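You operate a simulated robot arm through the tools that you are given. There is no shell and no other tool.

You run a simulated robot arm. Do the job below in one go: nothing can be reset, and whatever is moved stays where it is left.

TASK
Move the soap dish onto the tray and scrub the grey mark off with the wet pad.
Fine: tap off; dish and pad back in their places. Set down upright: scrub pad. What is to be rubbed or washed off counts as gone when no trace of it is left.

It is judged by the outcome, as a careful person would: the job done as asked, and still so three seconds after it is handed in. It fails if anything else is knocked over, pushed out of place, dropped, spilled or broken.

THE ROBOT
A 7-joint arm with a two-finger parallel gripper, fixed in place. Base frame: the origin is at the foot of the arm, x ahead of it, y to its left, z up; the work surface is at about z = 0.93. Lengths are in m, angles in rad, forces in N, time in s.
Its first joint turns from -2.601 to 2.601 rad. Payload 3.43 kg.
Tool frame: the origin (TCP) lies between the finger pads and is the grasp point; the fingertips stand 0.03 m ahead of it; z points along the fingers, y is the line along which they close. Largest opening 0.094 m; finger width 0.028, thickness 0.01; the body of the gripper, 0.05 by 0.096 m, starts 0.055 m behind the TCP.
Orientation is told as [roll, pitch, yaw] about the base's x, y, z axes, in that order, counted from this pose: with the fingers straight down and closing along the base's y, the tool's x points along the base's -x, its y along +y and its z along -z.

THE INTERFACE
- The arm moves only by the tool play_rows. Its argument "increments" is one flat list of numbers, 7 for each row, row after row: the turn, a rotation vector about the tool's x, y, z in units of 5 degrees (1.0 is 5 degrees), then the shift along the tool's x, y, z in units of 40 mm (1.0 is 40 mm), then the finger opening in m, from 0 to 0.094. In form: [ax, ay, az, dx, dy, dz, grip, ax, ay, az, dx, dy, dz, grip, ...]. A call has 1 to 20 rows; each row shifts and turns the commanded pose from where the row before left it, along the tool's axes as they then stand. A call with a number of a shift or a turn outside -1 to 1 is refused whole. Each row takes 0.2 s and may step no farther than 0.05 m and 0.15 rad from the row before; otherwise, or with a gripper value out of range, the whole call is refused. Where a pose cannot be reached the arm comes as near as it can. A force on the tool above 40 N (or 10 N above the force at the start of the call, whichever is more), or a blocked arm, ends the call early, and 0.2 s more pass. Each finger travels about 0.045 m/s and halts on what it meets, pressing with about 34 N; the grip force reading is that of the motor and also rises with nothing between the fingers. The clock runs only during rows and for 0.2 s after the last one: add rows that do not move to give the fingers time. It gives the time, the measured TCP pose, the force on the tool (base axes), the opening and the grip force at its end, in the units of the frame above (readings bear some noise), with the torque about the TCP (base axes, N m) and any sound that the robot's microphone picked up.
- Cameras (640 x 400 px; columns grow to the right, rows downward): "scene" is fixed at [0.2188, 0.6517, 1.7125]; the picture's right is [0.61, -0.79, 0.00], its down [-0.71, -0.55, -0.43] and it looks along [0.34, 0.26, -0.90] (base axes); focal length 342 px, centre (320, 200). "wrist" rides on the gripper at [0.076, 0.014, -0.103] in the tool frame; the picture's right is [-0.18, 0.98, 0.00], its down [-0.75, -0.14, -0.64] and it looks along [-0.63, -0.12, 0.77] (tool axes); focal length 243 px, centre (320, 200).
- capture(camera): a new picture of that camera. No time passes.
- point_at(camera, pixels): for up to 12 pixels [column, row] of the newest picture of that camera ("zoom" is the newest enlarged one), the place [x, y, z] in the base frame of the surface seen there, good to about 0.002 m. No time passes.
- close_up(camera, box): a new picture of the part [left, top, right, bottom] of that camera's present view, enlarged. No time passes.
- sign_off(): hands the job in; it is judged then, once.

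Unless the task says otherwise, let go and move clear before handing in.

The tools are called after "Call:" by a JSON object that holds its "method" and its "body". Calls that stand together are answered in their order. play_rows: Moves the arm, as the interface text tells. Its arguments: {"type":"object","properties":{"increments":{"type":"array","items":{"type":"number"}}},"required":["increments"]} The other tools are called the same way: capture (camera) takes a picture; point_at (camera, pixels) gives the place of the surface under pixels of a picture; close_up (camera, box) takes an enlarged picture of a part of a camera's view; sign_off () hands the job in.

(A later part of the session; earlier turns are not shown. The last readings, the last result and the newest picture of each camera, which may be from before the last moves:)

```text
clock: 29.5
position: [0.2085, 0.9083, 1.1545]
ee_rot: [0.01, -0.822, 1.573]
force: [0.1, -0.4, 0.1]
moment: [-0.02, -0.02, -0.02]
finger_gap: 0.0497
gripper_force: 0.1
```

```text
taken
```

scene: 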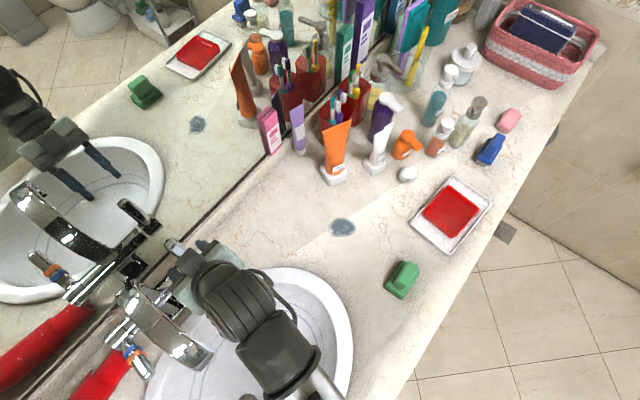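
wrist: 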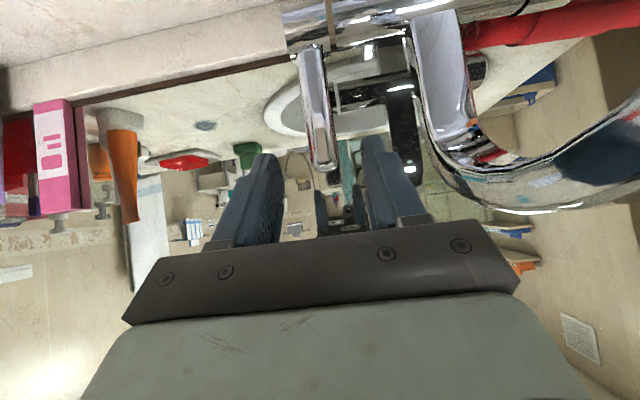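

The lever (wrist 312,50 → 325,165) is centred between the fingers. Moving forward along the tool axis to straddle it.

Call:
{"method": "play_rows", "body": {"increments": [0, 0, 0, 0, 0, 0.6, 0.05, 0, 0, 0, 0, 0, 0.6, 0.05, 0, 0, 0, 0, 0, 0.5, 0.05, 0, 0, 0, 0, 0, 0.2, 0.05, 0, 0, 0, 0, 0, 0, 0.05]}}

Call:
{"method": "capture", "body": {"camera": "wrist"}}

Call:
{"method": "close_up", "body": {"camera": "scene", "box": [100, 200, 300, 380]}}

```text
clock: 30.7
position: [0.207, 0.9619, 1.1028]
ee_rot: [0.01, -0.823, 1.572]
force: [-0.4, -0.5, 0.2]
moment: [0.01, 0.02, -0.01]
finger_gap: 0.0498
gripper_force: 0.0
```

```text
taken
```

wrist: 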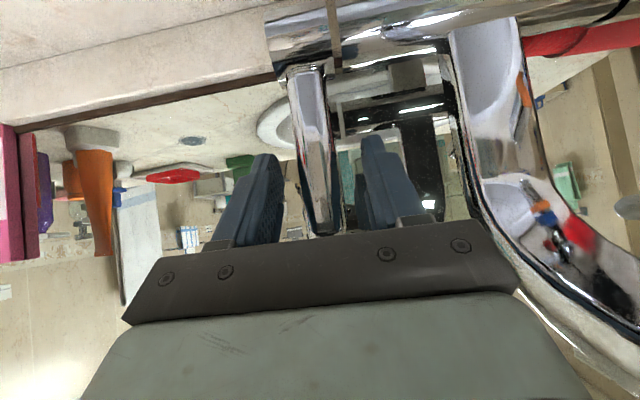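

```text
2.22 times, centred on (200, 290) of scene
```

zoom: 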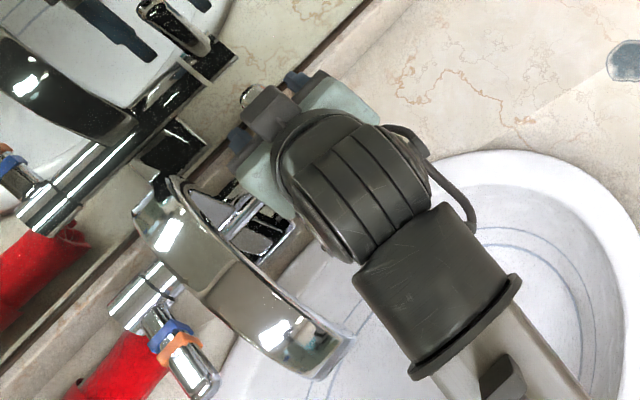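

The lever is well inside the fingers. Closing on it now.

Call:
{"method": "play_rows", "body": {"increments": [0, 0, 0, 0, 0, 0, 0.03, 0, 0, 0, 0, 0, 0, 0.015, 0, 0, 0, 0, 0, 0, 0.0, 0, 0, 0, 0, 0, 0, 0.0, 0, 0, 0, 0, 0, 0, 0.0]}}

Call:
{"method": "capture", "body": {"camera": "wrist"}}

```text
clock: 31.9
position: [0.2082, 0.9616, 1.1027]
ee_rot: [0.012, -0.822, 1.572]
force: [6.3, -0.4, -0.6]
moment: [-0.02, 0.0, -0.13]
finger_gap: 0.0281
gripper_force: 44.5
```

```text
taken
```

wrist: 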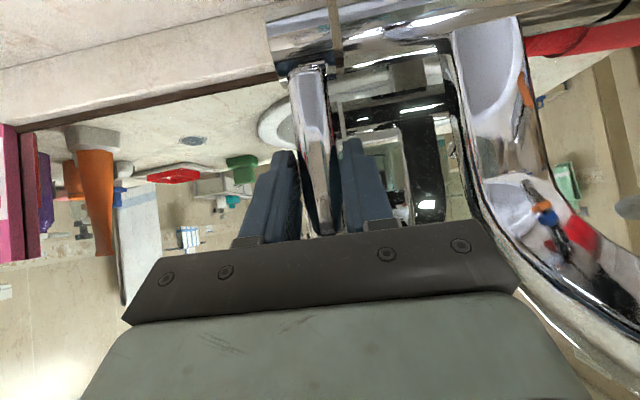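

The lever is gripped (gap 0.028, 44 N). I'll swing it forward about 10° along its arc and watch the force and sound.

Call:
{"method": "play_rows", "body": {"increments": [0, 0, 0, 0.154, 0, -0.101, 0, 0, 0, 0, 0.1615, 0, -0.0875, 0, 0, 0, 0, 0, 0, 0, 0]}}

Call:
{"method": "capture", "body": {"camera": "scene"}}

Call:
{"method": "capture", "body": {"camera": "wrist"}}

```text
clock: 32.7
position: [0.2085, 0.9497, 1.1007]
ee_rot: [0.007, -0.827, 1.571]
force: [13.7, 9.4, 15.0]
moment: [1.2, 0.06, -0.08]
finger_gap: 0.0284
gripper_force: 45.2
```

```text
taken
```

scene: 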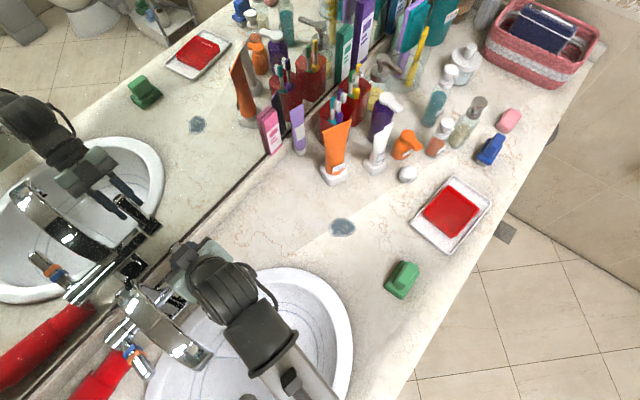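

```text
taken
```

wrist: 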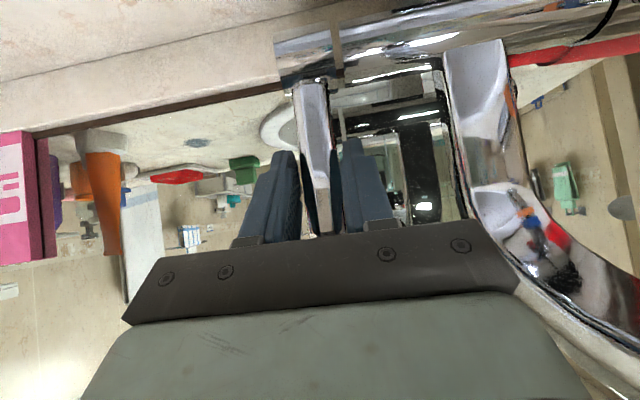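

The pull meets about 9 N in y and 15 N in z, with a 1.2 N·m moment. I'll check whether the lever itself actually rotated.

Call:
{"method": "close_up", "body": {"camera": "wrist", "box": [230, 20, 470, 250]}}

Call:
{"method": "point_at", "body": {"camera": "wrist", "pixels": [[305, 90], [308, 110], [312, 130], [316, 160], [320, 190], [322, 220], [300, 60], [340, 70]]}}

Call:
{"method": "close_up", "body": {"camera": "scene", "box": [60, 170, 260, 330]}}

```text
1.74 times, centred on (350, 135) of wrist
```

zoom: 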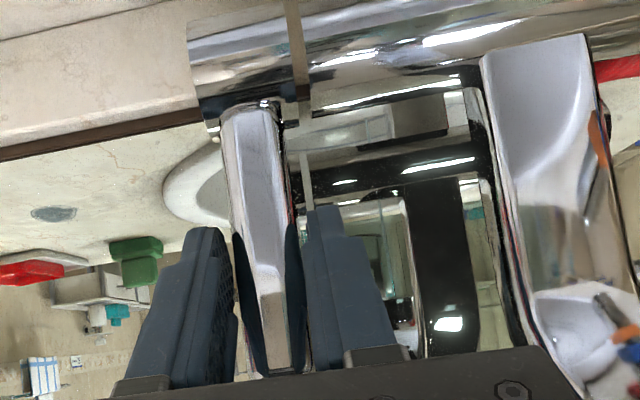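

```text
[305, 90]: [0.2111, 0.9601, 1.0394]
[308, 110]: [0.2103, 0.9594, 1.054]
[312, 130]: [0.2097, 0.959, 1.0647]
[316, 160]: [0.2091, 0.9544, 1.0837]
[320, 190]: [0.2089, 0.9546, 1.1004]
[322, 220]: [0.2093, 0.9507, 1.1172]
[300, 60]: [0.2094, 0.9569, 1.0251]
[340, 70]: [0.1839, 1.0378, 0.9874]
```

```text
2.50 times, centred on (160, 250) of scene
```

zoom: 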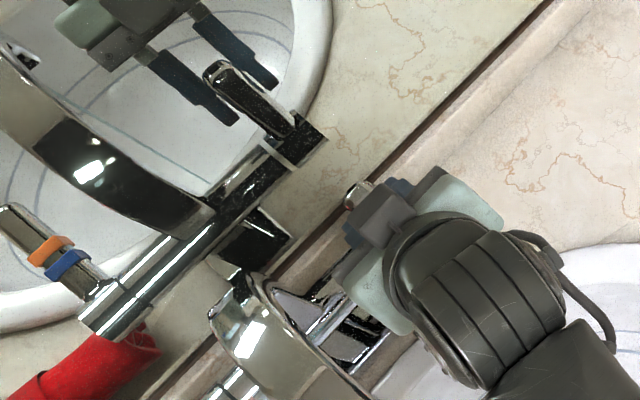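

The lever front face now leans about 7° forward (y 0.960 at the foot, 0.951 at z 1.117), so it does turn this way. Continuing the arc, turning the tool partly with it.

Call:
{"method": "play_rows", "body": {"increments": [0, -0.5, 0, 0.167, 0, -0.078, 0, 0, -0.5, 0, 0.17, 0, -0.0705, 0, 0, -0.5, 0, 0.173, 0, -0.063, 0, 0, -0.5, 0, 0.1755, 0, -0.055, 0, 0, 0, 0, 0, 0, 0, 0]}}

Call:
{"method": "capture", "body": {"camera": "wrist"}}

Call:
{"method": "capture", "body": {"camera": "scene"}}

```text
clock: 33.9
position: [0.2066, 0.922, 1.0852]
ee_rot: [0.012, -1.002, 1.569]
force: [21.7, -6.2, 23.7]
moment: [0.92, 0.19, -0.2]
finger_gap: 0.0283
gripper_force: 45.0
```

```text
taken
```

wrist: 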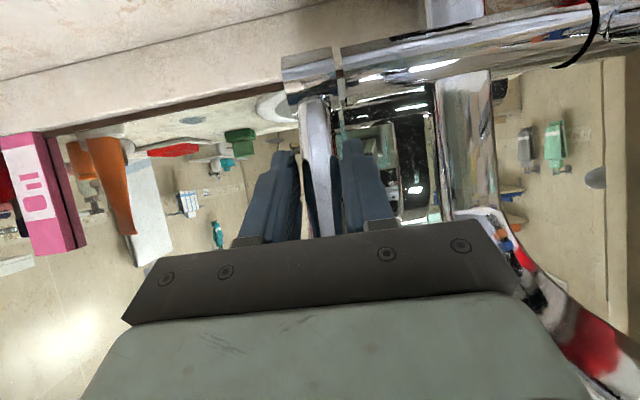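

```text
taken
```

scene: 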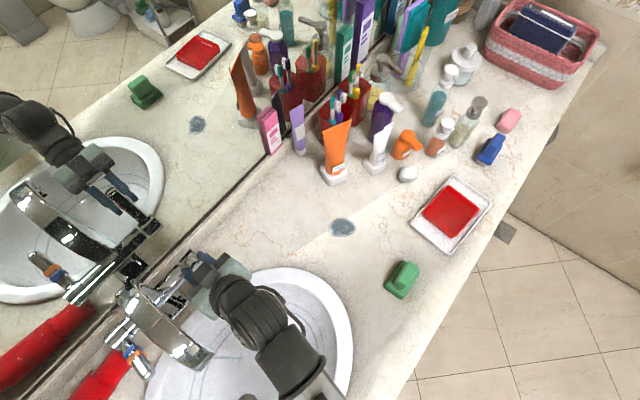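

The lever has moved further (TCP now y 0.922, z 1.085). A side force of 22 N in x has built up, so I'll zoom in on the spout for water and check the lever angle.

Call:
{"method": "close_up", "body": {"camera": "scene", "box": [140, 240, 340, 400]}}

Call:
{"method": "point_at", "body": {"camera": "wrist", "pixels": [[308, 105], [312, 125], [316, 150], [320, 180], [322, 210], [324, 232]]}}

Call:
{"method": "close_up", "body": {"camera": "scene", "box": [0, 170, 170, 310]}}

```text
2.50 times, centred on (240, 320) of scene
```

zoom: 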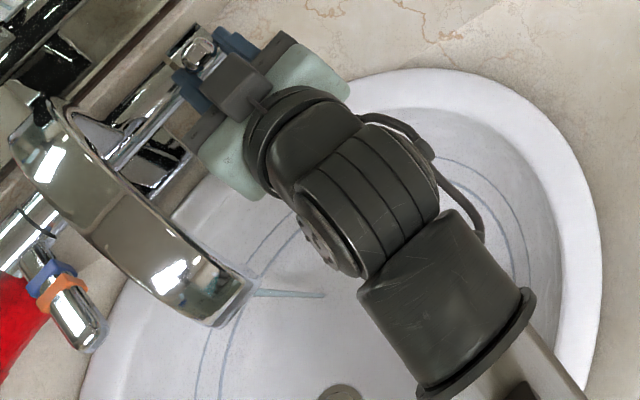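

```text
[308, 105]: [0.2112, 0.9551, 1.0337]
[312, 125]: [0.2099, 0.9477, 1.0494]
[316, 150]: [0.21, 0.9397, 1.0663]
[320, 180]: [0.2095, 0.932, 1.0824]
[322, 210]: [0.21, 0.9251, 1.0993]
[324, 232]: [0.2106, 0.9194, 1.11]
```

```text
2.86 times, centred on (85, 240) of scene
```

zoom: 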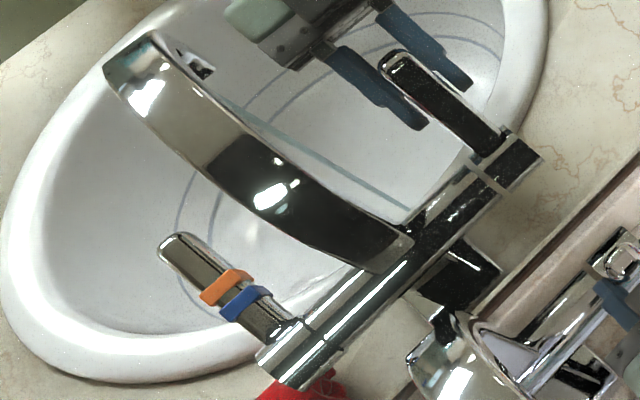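

A thin stream is now visible from the spout (zoom 255,292 → 325,295), with the lever leaning about 25°. I'll open the fingers, then locate the stream.

Call:
{"method": "point_at", "body": {"camera": "scene", "pixels": [[214, 357], [218, 357], [223, 357], [228, 358], [233, 358], [238, 358], [241, 358], [210, 352], [212, 362]]}}

Call:
{"method": "play_rows", "body": {"increments": [0, 0, 0, 0, 0, 0, 0.035, 0, 0, 0, 0, 0, 0, 0.05, 0, 0, 0, 0, 0, 0, 0.06, 0, 0, 0, 0, 0, 0, 0.06]}}

Call:
{"method": "capture", "body": {"camera": "wrist"}}

```text
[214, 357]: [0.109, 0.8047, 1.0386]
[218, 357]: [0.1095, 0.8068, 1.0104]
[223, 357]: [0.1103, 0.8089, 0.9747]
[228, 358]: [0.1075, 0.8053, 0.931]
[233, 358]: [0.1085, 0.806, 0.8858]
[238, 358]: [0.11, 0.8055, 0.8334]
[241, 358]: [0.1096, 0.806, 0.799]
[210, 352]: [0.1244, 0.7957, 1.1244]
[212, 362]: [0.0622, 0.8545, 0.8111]
```

```text
clock: 34.9
position: [0.2061, 0.9234, 1.083]
ee_rot: [0.015, -0.996, 1.569]
force: [0.1, -0.5, -0.1]
moment: [0.03, -0.01, -0.01]
finger_gap: 0.0601
gripper_force: 0.0
```

```text
taken
```

wrist: 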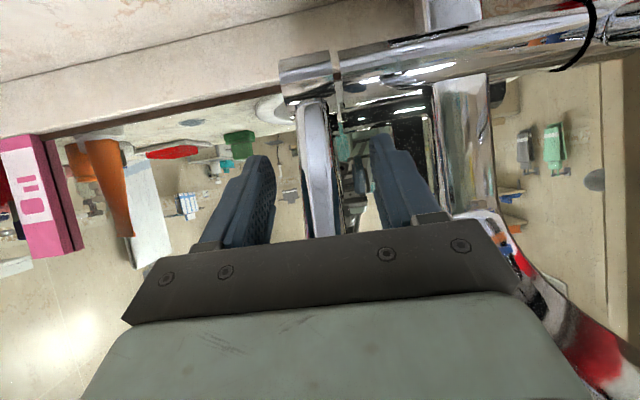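

The stream is vertical at (0.1095, 0.806), and the lever is released and holding. I'll back straight out.

Call:
{"method": "play_rows", "body": {"increments": [0, 0, 0, 0, 0, -0.7, 0.06, 0, 0, 0, 0, 0, -0.8, 0.06, 0, 0, 0, 0, 0, -0.8, 0.06, 0, 0, 0, 0, 0, -0.8, 0.06, 0, 0, 0, 0, -0.5, -0.7, 0.06, 0, 0, 0, 0, -0.5, -0.7, 0.06, 0, 0, 0, 0, 0, 0, 0.06]}}

Call:
{"method": "capture", "body": {"camera": "scene"}}

Call:
{"method": "capture", "body": {"camera": "wrist"}}

```text
clock: 36.5
position: [0.2496, 0.7707, 1.1798]
ee_rot: [0.015, -0.997, 1.569]
force: [0.2, -0.3, 0.3]
moment: [-0.03, 0.04, 0.01]
finger_gap: 0.0601
gripper_force: 0.0
```

```text
taken
```

scene: 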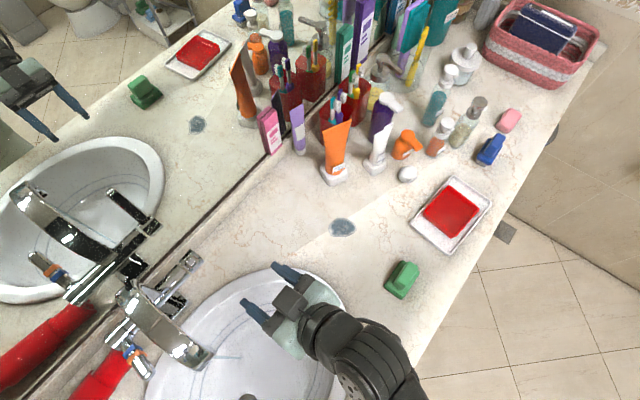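

```text
taken
```

wrist: 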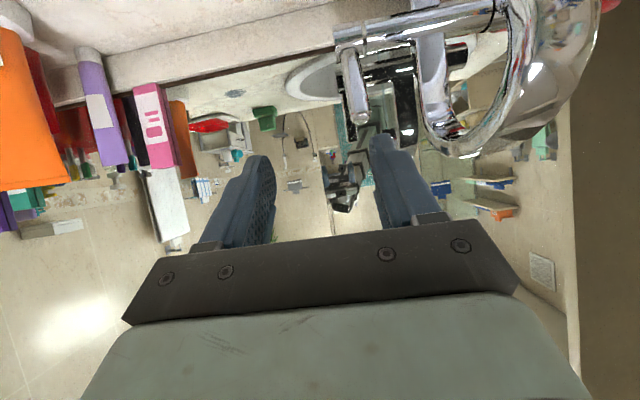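

The lever stays forward and the thin stream keeps running (scene 225,358). Turning the gripper back, first the yaw while still tilted.

Call:
{"method": "play_rows", "body": {"increments": [0.847, 0, 0.548, 0, 0, 0, 0.06, 0.847, 0, 0.548, 0, 0, 0, 0.06, 0.847, 0, 0.548, 0, 0, 0, 0.06, 0.847, 0, 0.548, 0, 0, 0, 0.06, 0.847, 0, 0.548, 0, 0, 0, 0.06, 0.847, 0, 0.548, 0, 0, 0, 0.06, 0.847, 0, 0.548, 0, 0, 0, 0.06, 0.847, 0, 0.548, 0, 0, 0, 0.06, 0.847, 0, 0.548, 0, 0, 0, 0.06, 0.847, 0, 0.548, 0, 0, 0, 0.06, 0.847, 0, 0.548, 0, 0, 0, 0.06, 0, 0, 0, 0, 0, 0, 0.06]}}

Call:
{"method": "close_up", "body": {"camera": "scene", "box": [90, 220, 290, 400]}}

```text
clock: 39.1
position: [0.2496, 0.7729, 1.1816]
ee_rot: [0.009, -0.993, 0.605]
force: [0.5, -0.5, -0.2]
moment: [-0.01, -0.02, 0.01]
finger_gap: 0.06
gripper_force: 0.0
```

```text
2.22 times, centred on (190, 310) of scene
```

zoom: 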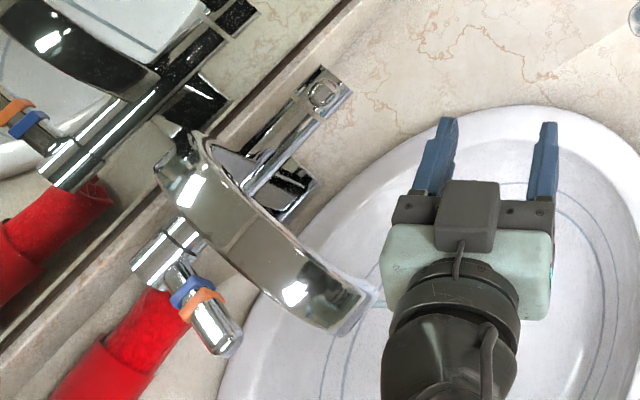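

The lever can be seen leaning forward at zoom (322,95) and the gripper is clear. Now un-tilting to straight down and turning the yaw to 0.

Call:
{"method": "play_rows", "body": {"increments": [0, 0.948, 0, 0, 0, 0, 0.06, 0, 0.948, 0, 0, 0, 0, 0.06, 0, 0.948, 0, 0, 0, 0, 0.06, 0, 0.948, 0, 0, 0, 0, 0.06, 0, 0.948, 0, 0, 0, 0, 0.06, 0, 0.948, 0, 0, 0, 0, 0.06, 0, 0.948, 0, 0, 0, 0, 0.06, 0, 0.948, 0, 0, 0, 0, 0.06, 0, 0.948, 0, 0, 0, 0, 0.06, 0, 0.948, 0, 0, 0, 0, 0.06, 0, 0.948, 0, 0, 0, 0, 0.06, 0, 0.948, 0, 0, 0, 0, 0.06, 0, 0, 0.867, 0, 0, 0, 0.06, 0, 0, 0.867, 0, 0, 0, 0.06, 0, 0, 0.867, 0, 0, 0, 0.06, 0, 0, 0.867, 0, 0, 0, 0.06, 0, 0, 0.867, 0, 0, 0, 0.06, 0, 0, 0.867, 0, 0, 0, 0.06, 0, 0, 0.867, 0, 0, 0, 0.06, 0, 0, 0.867, 0, 0, 0, 0.06]}}

```text
clock: 43.3
position: [0.2491, 0.7723, 1.1792]
ee_rot: [0.007, 0.003, 0.006]
force: [0.4, -0.4, 0.5]
moment: [-0.01, 0.02, 0.01]
finger_gap: 0.0598
gripper_force: 0.0
```

The tool is straight down at yaw ≈0. Moving over the pad.

Call:
{"method": "play_rows", "body": {"increments": [0, 0, 0, -0.76, -0.579, 0.357, 0.05, 0, 0, 0, -0.76, -0.579, 0.357, 0.05, 0, 0, 0, -0.76, -0.579, 0.357, 0.05, 0, 0, 0, -0.76, -0.579, 0.357, 0.05, 0, 0, 0, -0.76, -0.579, 0.357, 0.05, 0, 0, 0, -0.76, -0.579, 0.357, 0.05, 0, 0, 0, -0.76, -0.579, 0.357, 0.05, 0, 0, 0, 0, 0, 0, 0.05]}}

Call:
{"method": "capture", "body": {"camera": "wrist"}}

Call:
{"method": "capture", "body": {"camera": "scene"}}

```text
clock: 45.1
position: [0.4629, 0.6117, 1.0765]
ee_rot: [0.002, 0.005, 0.01]
force: [-0.1, -0.2, 0.5]
moment: [0.0, -0.01, 0.03]
finger_gap: 0.0499
gripper_force: 0.0
```

```text
taken
```

wrist: 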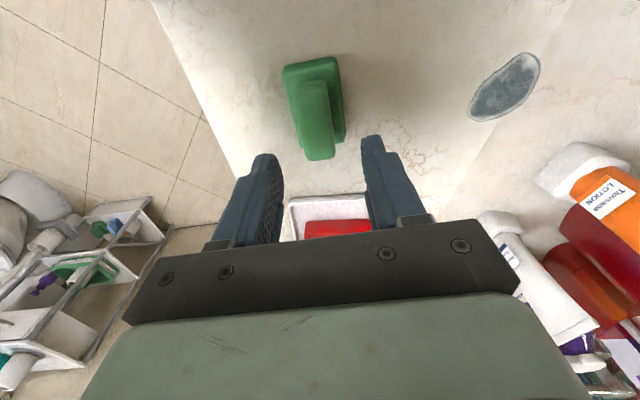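

```text
taken
```

scene: 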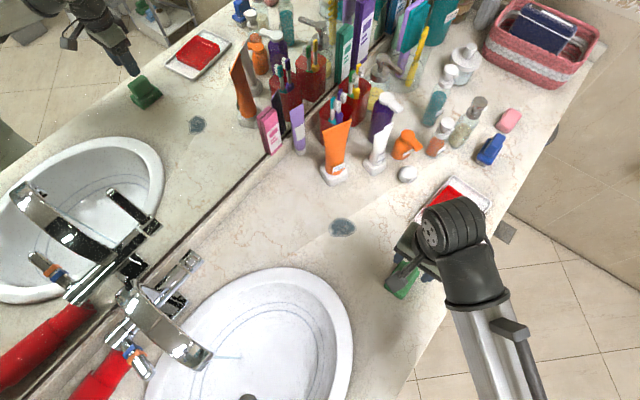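

I'm over the pad with its grip between the fingers (wrist 315,115). I'll check the pad's position with this view before descending.

Call:
{"method": "close_up", "body": {"camera": "wrist", "box": [260, 40, 380, 170]}}

Call:
{"method": "point_at", "body": {"camera": "wrist", "pixels": [[302, 84], [325, 82], [308, 152], [333, 148], [315, 115], [284, 68], [336, 58]]}}

```text
3.08 times, centred on (320, 105) of wrist
```

zoom: 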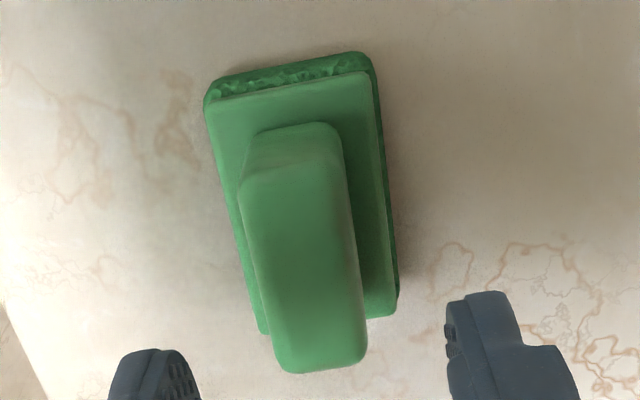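

```text
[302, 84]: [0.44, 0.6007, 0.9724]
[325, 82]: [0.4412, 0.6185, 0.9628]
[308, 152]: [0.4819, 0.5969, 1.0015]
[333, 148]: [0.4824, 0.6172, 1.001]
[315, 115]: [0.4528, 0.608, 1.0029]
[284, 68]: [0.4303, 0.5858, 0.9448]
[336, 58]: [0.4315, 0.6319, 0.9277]
```

The grip's centre is y≈0.608, so I'll nudge −3 mm and descend to z≈0.992.

Call:
{"method": "play_rows", "body": {"increments": [0, 0, 0, 0.02, -0.075, 0, 0.05, 0, 0, 0, 0, 0, 0.8, 0.05, 0, 0, 0, 0, 0, 0.8, 0.05, 0, 0, 0, 0, 0, 0.4, 0.05, 0, 0, 0, 0, 0, 0.08, 0.05, 0, 0, 0, 0, 0, 0, 0.05]}}

Call:
{"method": "capture", "body": {"camera": "wrist"}}

```text
clock: 46.5
position: [0.4618, 0.6102, 0.9965]
ee_rot: [0.002, 0.005, 0.009]
force: [0.1, 0.4, -0.1]
moment: [-0.02, 0.05, -0.02]
finger_gap: 0.0499
gripper_force: 0.0
```

```text
taken
```

wrist: 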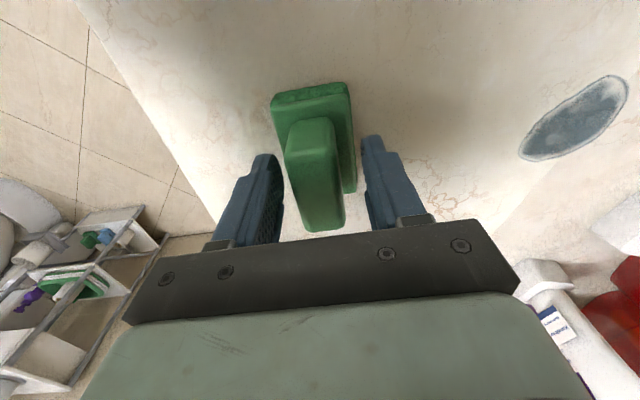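

The grip is between the fingers and slightly nearer the −y one. A last small nudge down and left, then close.

Call:
{"method": "play_rows", "body": {"increments": [0, 0, 0, 0, -0.05, 0.09, 0.05, 0, 0, 0, 0, 0, 0, 0.035, 0, 0, 0, 0, 0, 0, 0.02, 0, 0, 0, 0, 0, 0, 0.0, 0, 0, 0, 0, 0, 0, 0.0, 0, 0, 0, 0, 0, 0, 0.0]}}

Call:
{"method": "capture", "body": {"camera": "wrist"}}

```text
clock: 47.9
position: [0.4629, 0.6085, 0.9933]
ee_rot: [0.002, 0.005, 0.009]
force: [-0.4, -0.6, 0.1]
moment: [-0.03, -0.02, -0.05]
finger_gap: 0.0297
gripper_force: 33.9
```

```text
taken
```

wrist: 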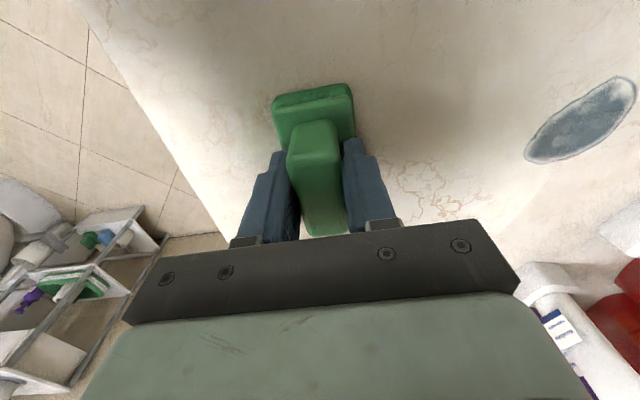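

The pad is gripped (gap 0.030, 34 N) at TCP (0.4625, 0.609, 0.993) — the pose to return to. Lifting and carrying it over the basin.

Call:
{"method": "play_rows", "body": {"increments": [0, 0, 0, 0, 0, -0.4, 0, 0, 0, 0, 0, 0, -0.8, 0, 0, 0, 0, 0, 0, -0.8, 0, 0, 0, 0, 0.883, 0.178, 0, 0, 0, 0, 0, 0.883, 0.178, 0, 0, 0, 0, 0, 0.883, 0.178, 0, 0, 0, 0, 0, 0.883, 0.178, 0, 0, 0, 0, 0, 0.883, 0.178, 0, 0, 0, 0, 0, 0.883, 0.178, 0, 0, 0, 0, 0, 0.883, 0.178, 0, 0, 0, 0, 0, 0.883, 0.178, 0, 0, 0, 0, 0, 0.883, 0.178, 0, 0, 0, 0, 0, 0.883, 0.178, 0, 0, 0, 0, 0, 0, 0, 0, 0]}}

Call:
{"method": "capture", "body": {"camera": "scene"}}

Call:
{"method": "capture", "body": {"camera": "wrist"}}

```text
clock: 50.9
position: [0.1079, 0.6763, 1.0746]
ee_rot: [0.003, 0.006, 0.008]
force: [-0.4, -0.6, -0.4]
moment: [0.04, -0.02, 0.02]
finger_gap: 0.0295
gripper_force: 34.5
```

```text
taken
```

scene: 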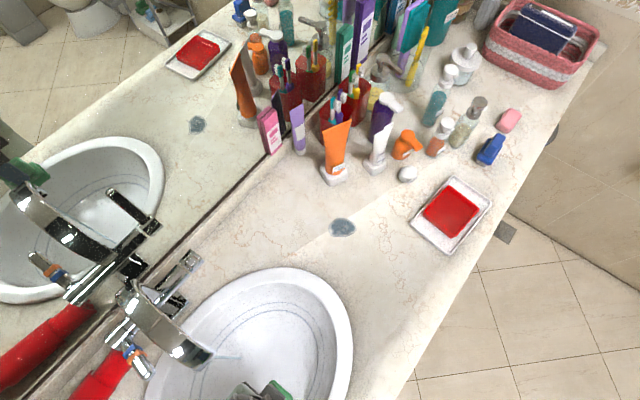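

```text
taken
```

wrist: 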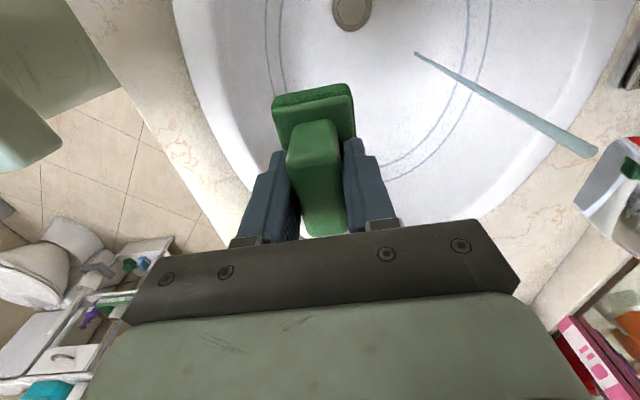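

The stream is clearly visible from the spout to the basin (wrist 580,150 → 420,55). Now tilting the tool outward so the pad can pass under the spout.

Call:
{"method": "play_rows", "body": {"increments": [-0.9, 0, 0, 0, 0, 0, 0, -0.9, 0, 0, 0, 0, 0, 0, -0.9, 0, 0, 0, 0, 0, 0, -0.9, 0, 0, 0, 0, 0, 0, -0.9, 0, 0, 0, 0, 0, 0, -0.9, 0, 0, 0, 0, 0, 0, -0.9, 0, 0, 0, 0, 0, 0, -0.9, 0, 0, 0, 0, 0, 0, -0.9, 0, 0, 0, 0, 0, 0, -0.9, 0, 0, 0, 0, 0, 0, -0.9, 0, 0, 0, 0, 0, 0, -0.9, 0, 0, 0, 0, 0, 0, -0.9, 0, 0, 0, 0, 0, 0, 0, 0, 0, 0, 0, 0, 0]}}

Call:
{"method": "capture", "body": {"camera": "scene"}}

Call:
{"method": "capture", "body": {"camera": "wrist"}}

```text
clock: 53.9
position: [0.1098, 0.675, 1.0749]
ee_rot: [1.024, 0.006, 0.01]
force: [0.7, 0.4, -0.8]
moment: [-0.05, 0.03, -0.01]
finger_gap: 0.0298
gripper_force: 33.8
```

```text
taken
```

scene: 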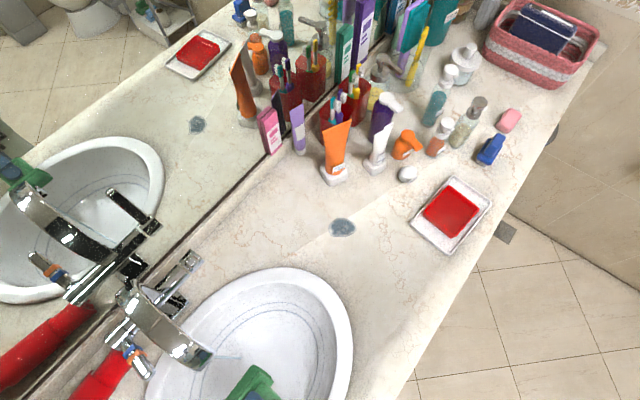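

```text
taken
```

wrist: 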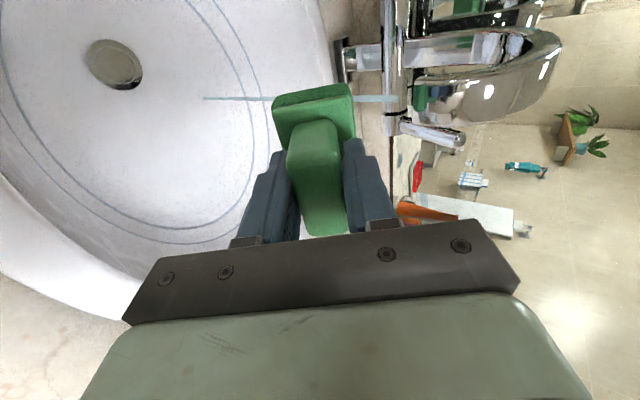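

Tilted 59°, with the stream right ahead of the pad (wrist row ~97). I'll push the pad into the stream under the spout and hold it there.

Call:
{"method": "play_rows", "body": {"increments": [0, 0, 0, 0, 0.072, 0.678, 0, 0, 0, 0, 0, 0.072, 0.678, 0, 0, 0, 0, 0, 0.072, 0.678, 0, 0, 0, 0, 0, 0, 0, 0, 0, 0, 0, 0, 0, 0, 0, 0, 0, 0, 0, 0, 0, 0, 0, 0, 0, 0, 0, 0, 0]}}

Call:
{"method": "capture", "body": {"camera": "wrist"}}

Call:
{"method": "close_up", "body": {"camera": "scene", "box": [120, 270, 320, 400]}}

```text
clock: 55.5
position: [0.1089, 0.7483, 1.0395]
ee_rot: [1.022, 0.006, 0.009]
force: [-0.4, -0.2, -0.8]
moment: [-0.01, 0.02, 0.01]
finger_gap: 0.0295
gripper_force: 34.2
```

```text
taken
```

wrist: 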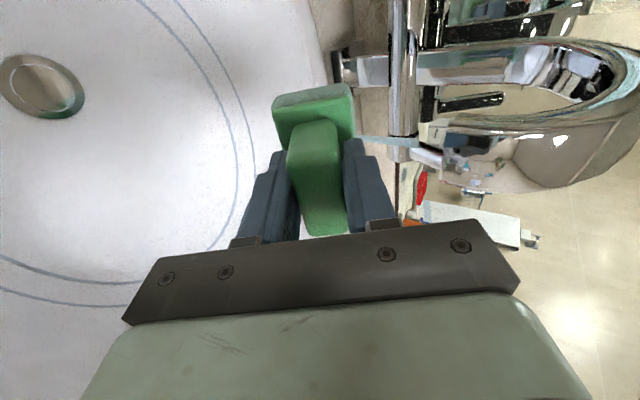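

```text
3.08 times, centred on (220, 335) of scene
```

zoom: 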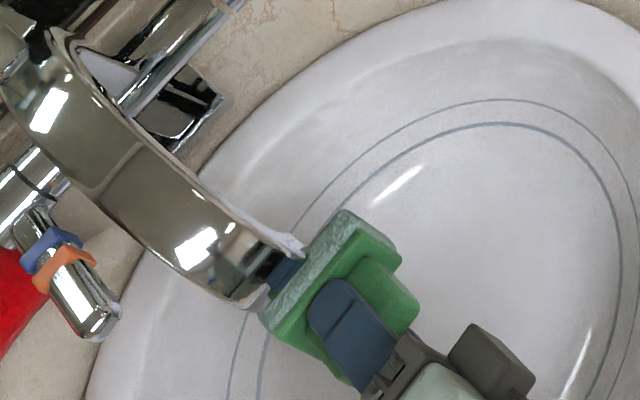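

The stream now hits the pad, and its scrub layer has changed to a pale, wet look (wrist 310,95; zoom 340,240). I'll sweep side to side a bit to soak it all.

Call:
{"method": "play_rows", "body": {"increments": [0, 0, 0, 0.25, 0, 0, 0, 0, 0, 0, 0.25, 0, 0, 0, 0, 0, 0, 0, 0, 0, 0, 0, 0, 0, -0.25, 0, 0, 0, 0, 0, 0, -0.25, 0, 0, 0, 0, 0, 0, -0.25, 0, 0, 0, 0, 0, 0, -0.25, 0, 0, 0, 0, 0, 0, 0, 0, 0, 0, 0, 0, 0, 0.25, 0, 0, 0, 0, 0, 0, 0.25, 0, 0, 0, 0, 0, 0, 0, 0, 0, 0, 0, 0, 0, 0, 0, 0, 0]}}

Call:
{"method": "capture", "body": {"camera": "wrist"}}

Call:
{"method": "close_up", "body": {"camera": "wrist", "box": [250, 60, 400, 160]}}

```text
clock: 58.1
position: [0.1076, 0.75, 1.0394]
ee_rot: [1.022, 0.005, 0.01]
force: [0.3, -0.8, -0.6]
moment: [-0.01, 0.0, 0.02]
finger_gap: 0.0296
gripper_force: 33.7
```

```text
taken
```

wrist: 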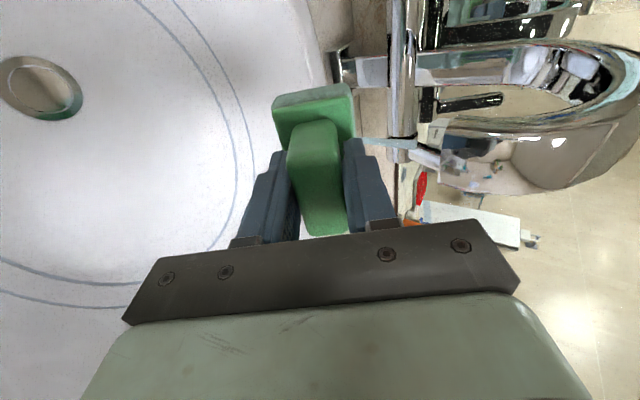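

```text
4.00 times, centred on (325, 110) of wrist
```

zoom: 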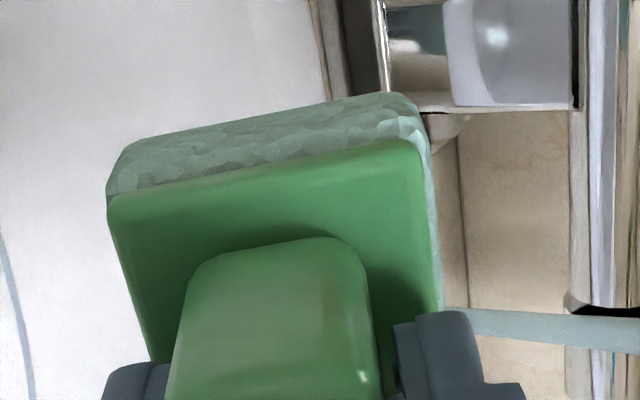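

The scrub layer is thoroughly pale and wet. I'll back the pad out of the stream and measure the mark and the nearby orange tube for clearance.

Call:
{"method": "play_rows", "body": {"increments": [0, 0, 0, 0, -0.072, -0.678, 0, 0, 0, 0, 0, -0.072, -0.678, 0, 0, 0, 0, 0, -0.072, -0.678, 0, 0, 0, 0, 0, 0, 0, 0]}}

Call:
{"method": "capture", "body": {"camera": "scene"}}

Call:
{"method": "point_at", "body": {"camera": "scene", "pixels": [[329, 229], [356, 229], [340, 218], [341, 237], [333, 222], [352, 222], [350, 235], [342, 227], [335, 181], [338, 125], [352, 125], [325, 170]]}}

Call:
{"method": "close_up", "body": {"camera": "scene", "box": [300, 190, 390, 260]}}

```text
clock: 59.1
position: [0.1093, 0.6742, 1.076]
ee_rot: [1.023, 0.006, 0.008]
force: [-0.9, -0.4, -1.0]
moment: [0.0, -0.01, 0.03]
finger_gap: 0.0297
gripper_force: 34.1
```

```text
taken
```

scene: 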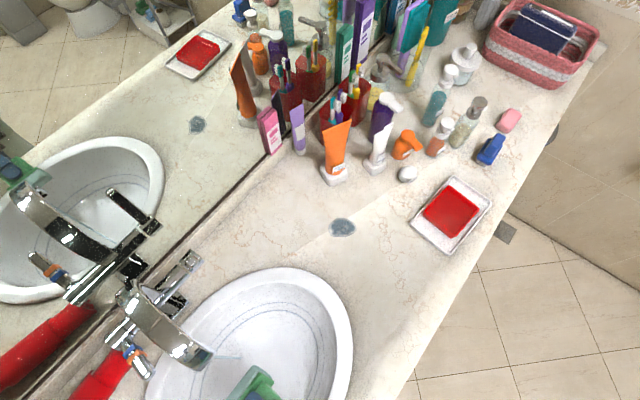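

```text
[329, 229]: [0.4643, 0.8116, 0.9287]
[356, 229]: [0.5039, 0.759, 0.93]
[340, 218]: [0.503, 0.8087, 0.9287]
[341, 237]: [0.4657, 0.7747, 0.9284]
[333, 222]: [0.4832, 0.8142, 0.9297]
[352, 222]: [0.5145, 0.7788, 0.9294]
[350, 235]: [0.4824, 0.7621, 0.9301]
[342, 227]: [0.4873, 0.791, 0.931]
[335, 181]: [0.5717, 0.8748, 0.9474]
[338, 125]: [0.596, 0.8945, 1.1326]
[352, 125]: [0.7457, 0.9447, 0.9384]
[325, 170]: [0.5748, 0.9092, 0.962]
```

```text
5.71 times, centred on (345, 225) of scene
```

zoom: 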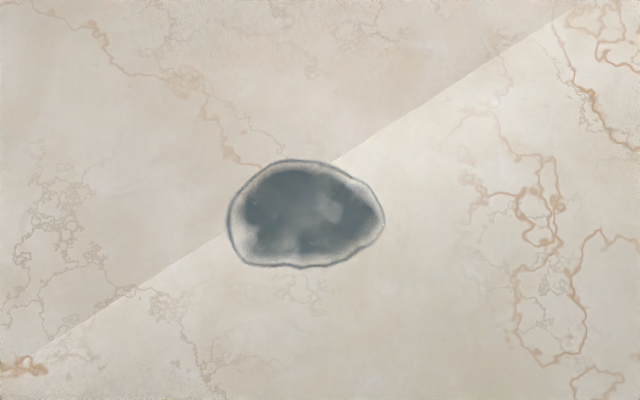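

The mark spans x≈0.464–0.515, y≈0.759–0.816. The orange tube starts at about (0.555, 0.87), so I'll keep TCP y ≤ 0.80. Un-tilting the tool.

Call:
{"method": "play_rows", "body": {"increments": [0.9, 0, 0, 0, 0, 0, 0, 0.9, 0, 0, 0, 0, 0, 0, 0.9, 0, 0, 0, 0, 0, 0, 0.9, 0, 0, 0, 0, 0, 0, 0.9, 0, 0, 0, 0, 0, 0, 0.9, 0, 0, 0, 0, 0, 0, 0.9, 0, 0, 0, 0, 0, 0, 0.9, 0, 0, 0, 0, 0, 0, 0.9, 0, 0, 0, 0, 0, 0, 0.9, 0, 0, 0, 0, 0, 0, 0.9, 0, 0, 0, 0, 0, 0, 0.9, 0, 0, 0, 0, 0, 0, 0.9, 0, 0, 0, 0, 0, 0, 0, 0, 0, 0, 0, 0, 0]}}

Call:
{"method": "play_rows", "body": {"increments": [0, 0, 0, -0.9475, 0.2825, 0, 0, 0, 0, 0, -0.9475, 0.2825, 0, 0, 0, 0, 0, -0.9475, 0.2825, 0, 0, 0, 0, 0, -0.9475, 0.2825, 0, 0, 0, 0, 0, -0.9475, 0.2825, 0, 0, 0, 0, 0, -0.9475, 0.2825, 0, 0, 0, 0, 0, -0.9475, 0.2825, 0, 0, 0, 0, 0, -0.9475, 0.2825, 0, 0, 0, 0, 0, -0.9475, 0.2825, 0, 0, 0, 0, 0, -0.9475, 0.2825, 0, 0, 0, 0, 0, 0, 0, 0, 0]}}

Call:
{"method": "capture", "body": {"camera": "wrist"}}

Call:
{"method": "capture", "body": {"camera": "scene"}}

```text
clock: 62.1
position: [0.1095, 0.6757, 1.0744]
ee_rot: [0.002, 0.002, 0.009]
force: [0.3, 0.8, -0.8]
moment: [0.03, 0.0, -0.02]
finger_gap: 0.0296
gripper_force: 33.4
```

```text
clock: 64.5
position: [0.4869, 0.7901, 1.0723]
ee_rot: [0.0, 0.005, 0.008]
force: [0.2, 0.0, -0.6]
moment: [0.05, 0.02, 0.01]
finger_gap: 0.0296
gripper_force: 33.9
```

```text
taken
```

wrist: 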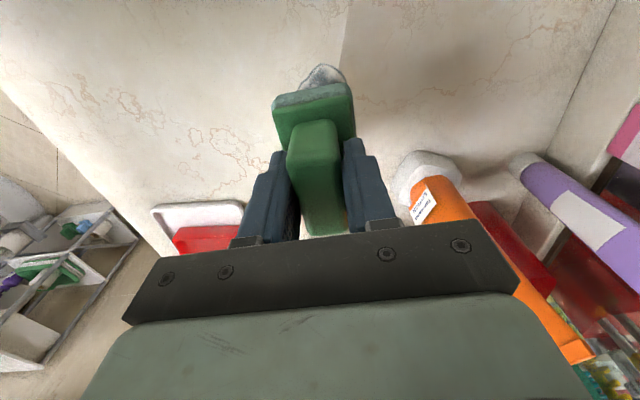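

```text
taken
```

scene: 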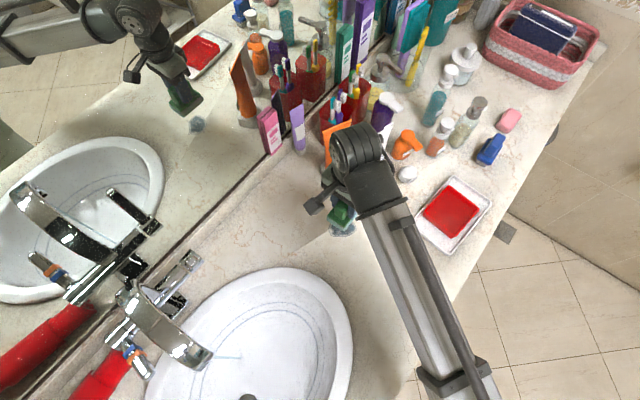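

The pad hovers right over the mark, and the tube at wrist (450,210) stays clear of the palm. Lowering to just above the surface.

Call:
{"method": "play_rows", "body": {"increments": [0, 0, 0, 0, -0.07, 0.8, 0, 0, 0, 0, 0, 0, 0.7, 0, 0, 0, 0, 0, 0, 0.3, 0, 0, 0, 0, 0, 0, 0.05, 0, 0, 0, 0, 0, 0, 0, 0]}}

Call:
{"method": "capture", "body": {"camera": "wrist"}}

Call:
{"method": "capture", "body": {"camera": "scene"}}

```text
clock: 65.7
position: [0.4861, 0.7889, 0.998]
ee_rot: [0.004, 0.003, 0.01]
force: [-0.2, 0.4, -0.9]
moment: [-0.03, -0.02, 0.01]
finger_gap: 0.0297
gripper_force: 33.9
```

```text
taken
```

wrist: 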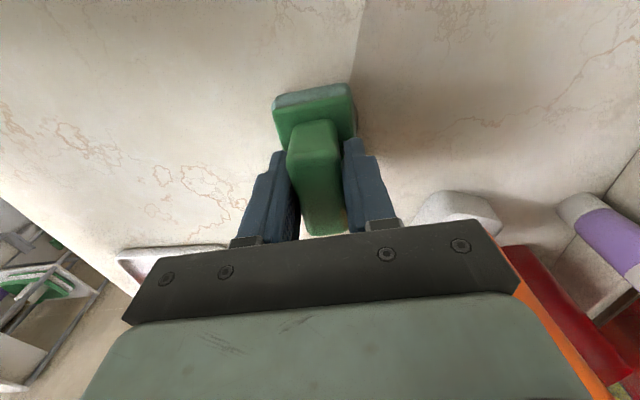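

```text
taken
```

scene: 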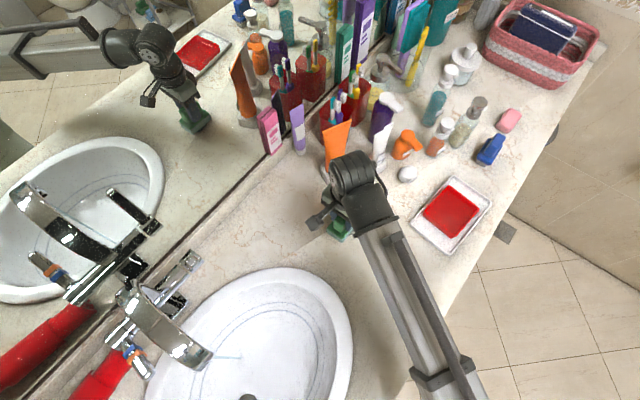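

About 5 mm remain. Lowering in fine steps to press lightly.

Call:
{"method": "play_rows", "body": {"increments": [0, 0, 0, 0, 0, 0.05, 0, 0, 0, 0, 0, 0, 0.04, 0, 0, 0, 0, 0, 0, 0.03, 0, 0, 0, 0, 0, 0, 0, 0]}}

```text
clock: 66.7
position: [0.4857, 0.7884, 0.9938]
ee_rot: [0.002, 0.005, 0.01]
force: [0.0, -0.3, -1.1]
moment: [0.03, 0.01, 0.02]
finger_gap: 0.0295
gripper_force: 34.1
```

Call:
{"method": "play_rows", "body": {"increments": [0, 0, 0, 0, 0, 0.03, 0, 0, 0, 0, 0, 0, 0.02, 0, 0, 0, 0, 0, 0, 0, 0]}}

```text
clock: 67.5
position: [0.4867, 0.7882, 0.9924]
ee_rot: [0.003, 0.002, 0.009]
force: [-0.3, 0.2, 9.1]
moment: [-0.14, -0.06, -0.01]
finger_gap: 0.0293
gripper_force: 34.3
```

9 N of contact — the pad is pressed on the mark. Scrubbing with short strokes in y and x.

Call:
{"method": "play_rows", "body": {"increments": [0, 0, 0, 0, 0.3, 0, 0, 0, 0, 0, 0, -0.4, 0, 0, 0, 0, 0, 0, -0.4, 0, 0, 0, 0, 0, 0, 0.4, 0, 0, 0, 0, 0, 0, 0.4, 0, 0, 0, 0, 0, 0, -0.4, 0, 0, 0, 0, 0, 0, -0.4, 0, 0, 0, 0, 0, 0, 0.5, 0, 0, 0, 0, 0, 0.4, 0, 0, 0, 0, 0, 0, -0.4, 0, 0, 0, 0, 0, 0, -0.4, 0, 0, 0, 0, 0, 0, 0.4, 0, 0, 0, 0, 0, 0, 0.4, 0, 0, 0, 0, 0, 0, -0.4, 0, 0, 0, 0, 0, 0, -0.4, 0, 0, 0, 0, 0, 0, 0.4, 0, 0, 0, 0, 0, 0, 0, 0, 0, 0, 0]}}

Call:
{"method": "capture", "body": {"camera": "wrist"}}

Call:
{"method": "capture", "body": {"camera": "scene"}}

```text
refused: increments must hold 7 numbers for each row
```

```text
taken
```

wrist: 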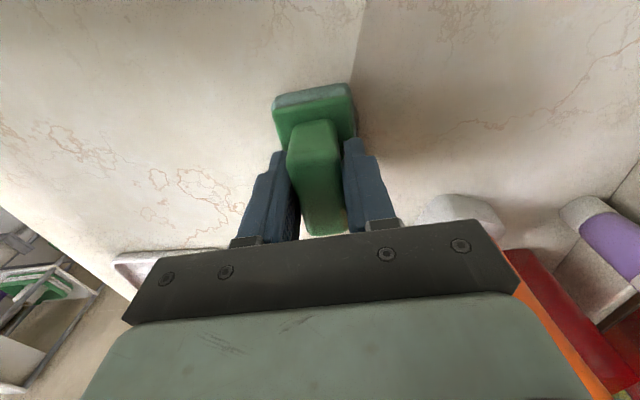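

```text
taken
```

scene: 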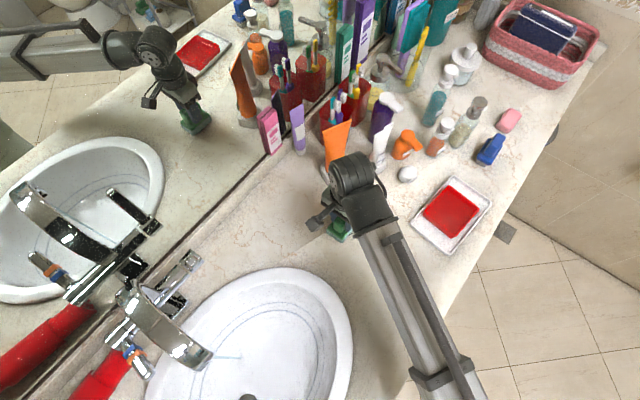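

The call was refused because one row was short, so nothing moved. Resending the strokes with proper rows.

Call:
{"method": "play_rows", "body": {"increments": [0, 0, 0, 0, 0.3, 0, 0, 0, 0, 0, 0, -0.4, 0, 0, 0, 0, 0, 0, -0.4, 0, 0, 0, 0, 0, 0, 0.4, 0, 0, 0, 0, 0, 0, 0.4, 0, 0, 0, 0, 0, 0, -0.4, 0, 0, 0, 0, 0, 0, -0.4, 0, 0, 0, 0, 0, 0, 0.5, 0, 0, 0, 0, 0, 0.4, 0, 0, 0, 0, 0, 0, -0.4, 0, 0, 0, 0, 0, 0, -0.4, 0, 0, 0, 0, 0, 0, 0.4, 0, 0, 0, 0, 0, 0, 0.4, 0, 0, 0, 0, 0, 0, -0.4, 0, 0, 0, 0, 0, 0, -0.4, 0, 0, 0, 0, 0, 0, 0.4, 0, 0, 0, 0, 0, 0, 0, 0, 0, 0]}}

Call:
{"method": "capture", "body": {"camera": "wrist"}}

Call:
{"method": "close_up", "body": {"camera": "scene", "box": [290, 190, 390, 260]}}

```text
clock: 71.1
position: [0.4861, 0.787, 0.9933]
ee_rot: [0.001, 0.006, 0.01]
force: [0.4, -0.2, -1.0]
moment: [0.02, -0.02, 0.0]
finger_gap: 0.0295
gripper_force: 34.0
```

```text
taken
```

wrist: 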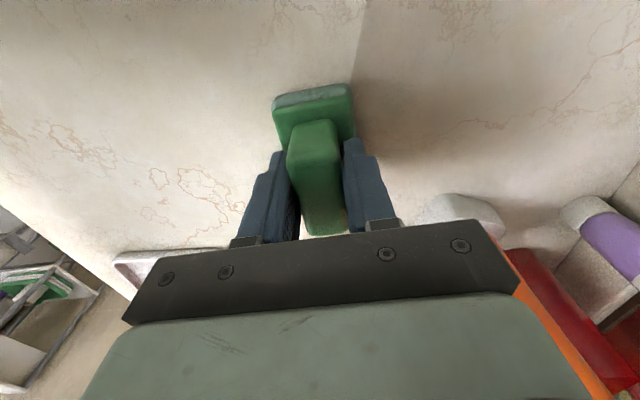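

```text
5.71 times, centred on (340, 225) of scene
```

zoom: 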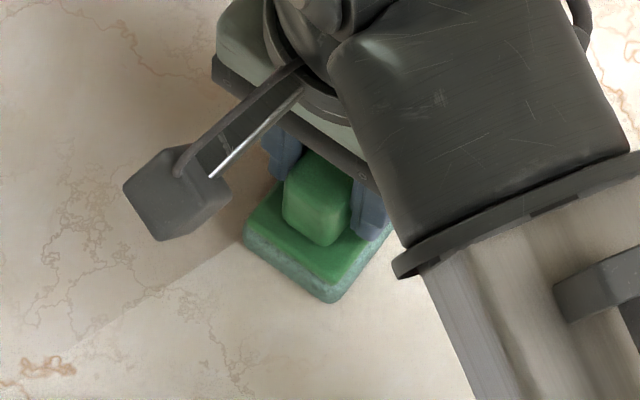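

The contact force dropped to zero after the strokes (z 0.9933), so I need a bit more press. Pushing down about 1.5 mm more.

Call:
{"method": "play_rows", "body": {"increments": [0, 0, 0, 0, 0, 0.03, 0, 0, 0, 0, 0, 0, 0.02, 0, 0, 0, 0, 0, 0, 0, 0]}}

```text
clock: 71.9
position: [0.487, 0.7885, 0.9923]
ee_rot: [0.006, 0.004, 0.009]
force: [-1.1, 2.1, 27.6]
moment: [-0.08, 0.14, -0.01]
finger_gap: 0.0298
gripper_force: 33.6
```

27.6 N is a bit firm. I'll ease up 0.5 mm and scrub with strokes.

Call:
{"method": "play_rows", "body": {"increments": [0, 0, 0, 0, 0, -0.012, 0, 0, 0, 0, 0, 0.3, 0, 0, 0, 0, 0, 0, -0.4, 0, 0, 0, 0, 0, 0, -0.4, 0, 0, 0, 0, 0, 0, 0.4, 0, 0, 0, 0, 0, 0, 0.4, 0, 0, 0, 0, 0, 0, -0.4, 0, 0, 0, 0, 0, 0, -0.4, 0, 0, 0, 0, 0, 0, 0.5, 0, 0, 0, 0, 0, 0.4, 0, 0, 0, 0, 0, 0, -0.4, 0, 0, 0, 0, 0, 0, -0.4, 0, 0, 0, 0, 0, 0, 0.4, 0, 0, 0, 0, 0, 0, 0.4, 0, 0, 0, 0, 0, 0, -0.4, 0, 0, 0, 0, 0, 0, -0.4, 0, 0, 0, 0, 0, 0, 0.4, 0, 0, 0, 0, 0, 0, 0, 0, 0, 0]}}

```text
clock: 75.7
position: [0.487, 0.7883, 0.9917]
ee_rot: [0.003, 0.003, 0.011]
force: [5.2, -1.1, 12.8]
moment: [-0.06, -0.08, 0.02]
finger_gap: 0.0296
gripper_force: 34.2
```

Contact held this time (12.8 N). One more round, then I lift to inspect.

Call:
{"method": "play_rows", "body": {"increments": [0, 0, 0, 0, 0.3, 0.005, 0, 0, 0, 0, 0, -0.4, 0, 0, 0, 0, 0, 0, -0.4, 0, 0, 0, 0, 0, 0.3, 0, 0, 0, 0, 0, 0, 0, 0.4, 0, 0, 0, 0, 0, 0, 0.4, 0, 0, 0, 0, 0, -0.3, 0, 0, 0, 0, 0, 0, -0.3, 0, 0, 0, 0, 0, 0, 0, -0.4, 0, 0, 0, 0, 0, 0, -0.4, 0, 0, 0, 0, 0, 0, 0.5, 0, 0, 0, 0, 0, 0.5, 0, 0, 0, 0, 0, 0, -0.4, 0, 0, 0, 0, 0, 0, -0.4, 0, 0, 0, 0, 0, 0, 0.4, 0, 0, 0, 0, 0, 0, 0.2, 0, 0, 0, 0, 0, 0, 0, 0, -0.3, 0, 0, 0, 0, 0, 0, -0.8, 0, 0, 0, 0, 0, 0, -0.8, 0]}}

Call:
{"method": "capture", "body": {"camera": "wrist"}}

Call:
{"method": "capture", "body": {"camera": "scene"}}

```text
clock: 79.7
position: [0.4856, 0.787, 1.0671]
ee_rot: [0.002, 0.004, 0.009]
force: [0.1, 0.6, -1.3]
moment: [-0.03, 0.04, 0.02]
finger_gap: 0.0295
gripper_force: 33.9
```

```text
taken
```

wrist: 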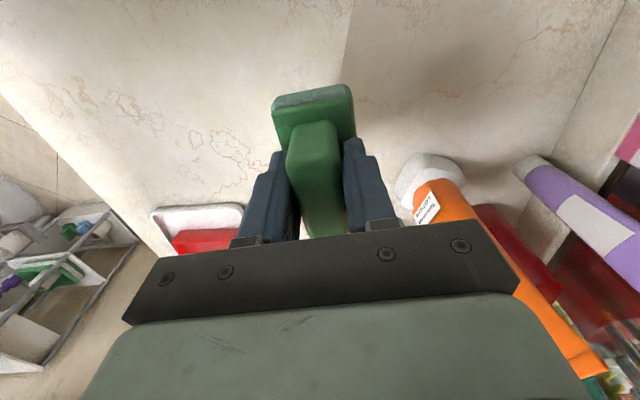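

```text
taken
```

scene: 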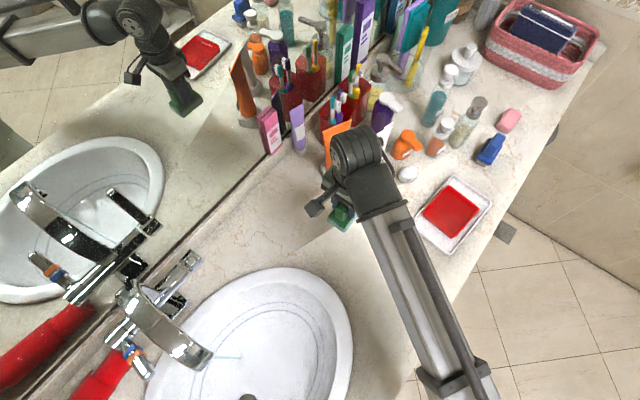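

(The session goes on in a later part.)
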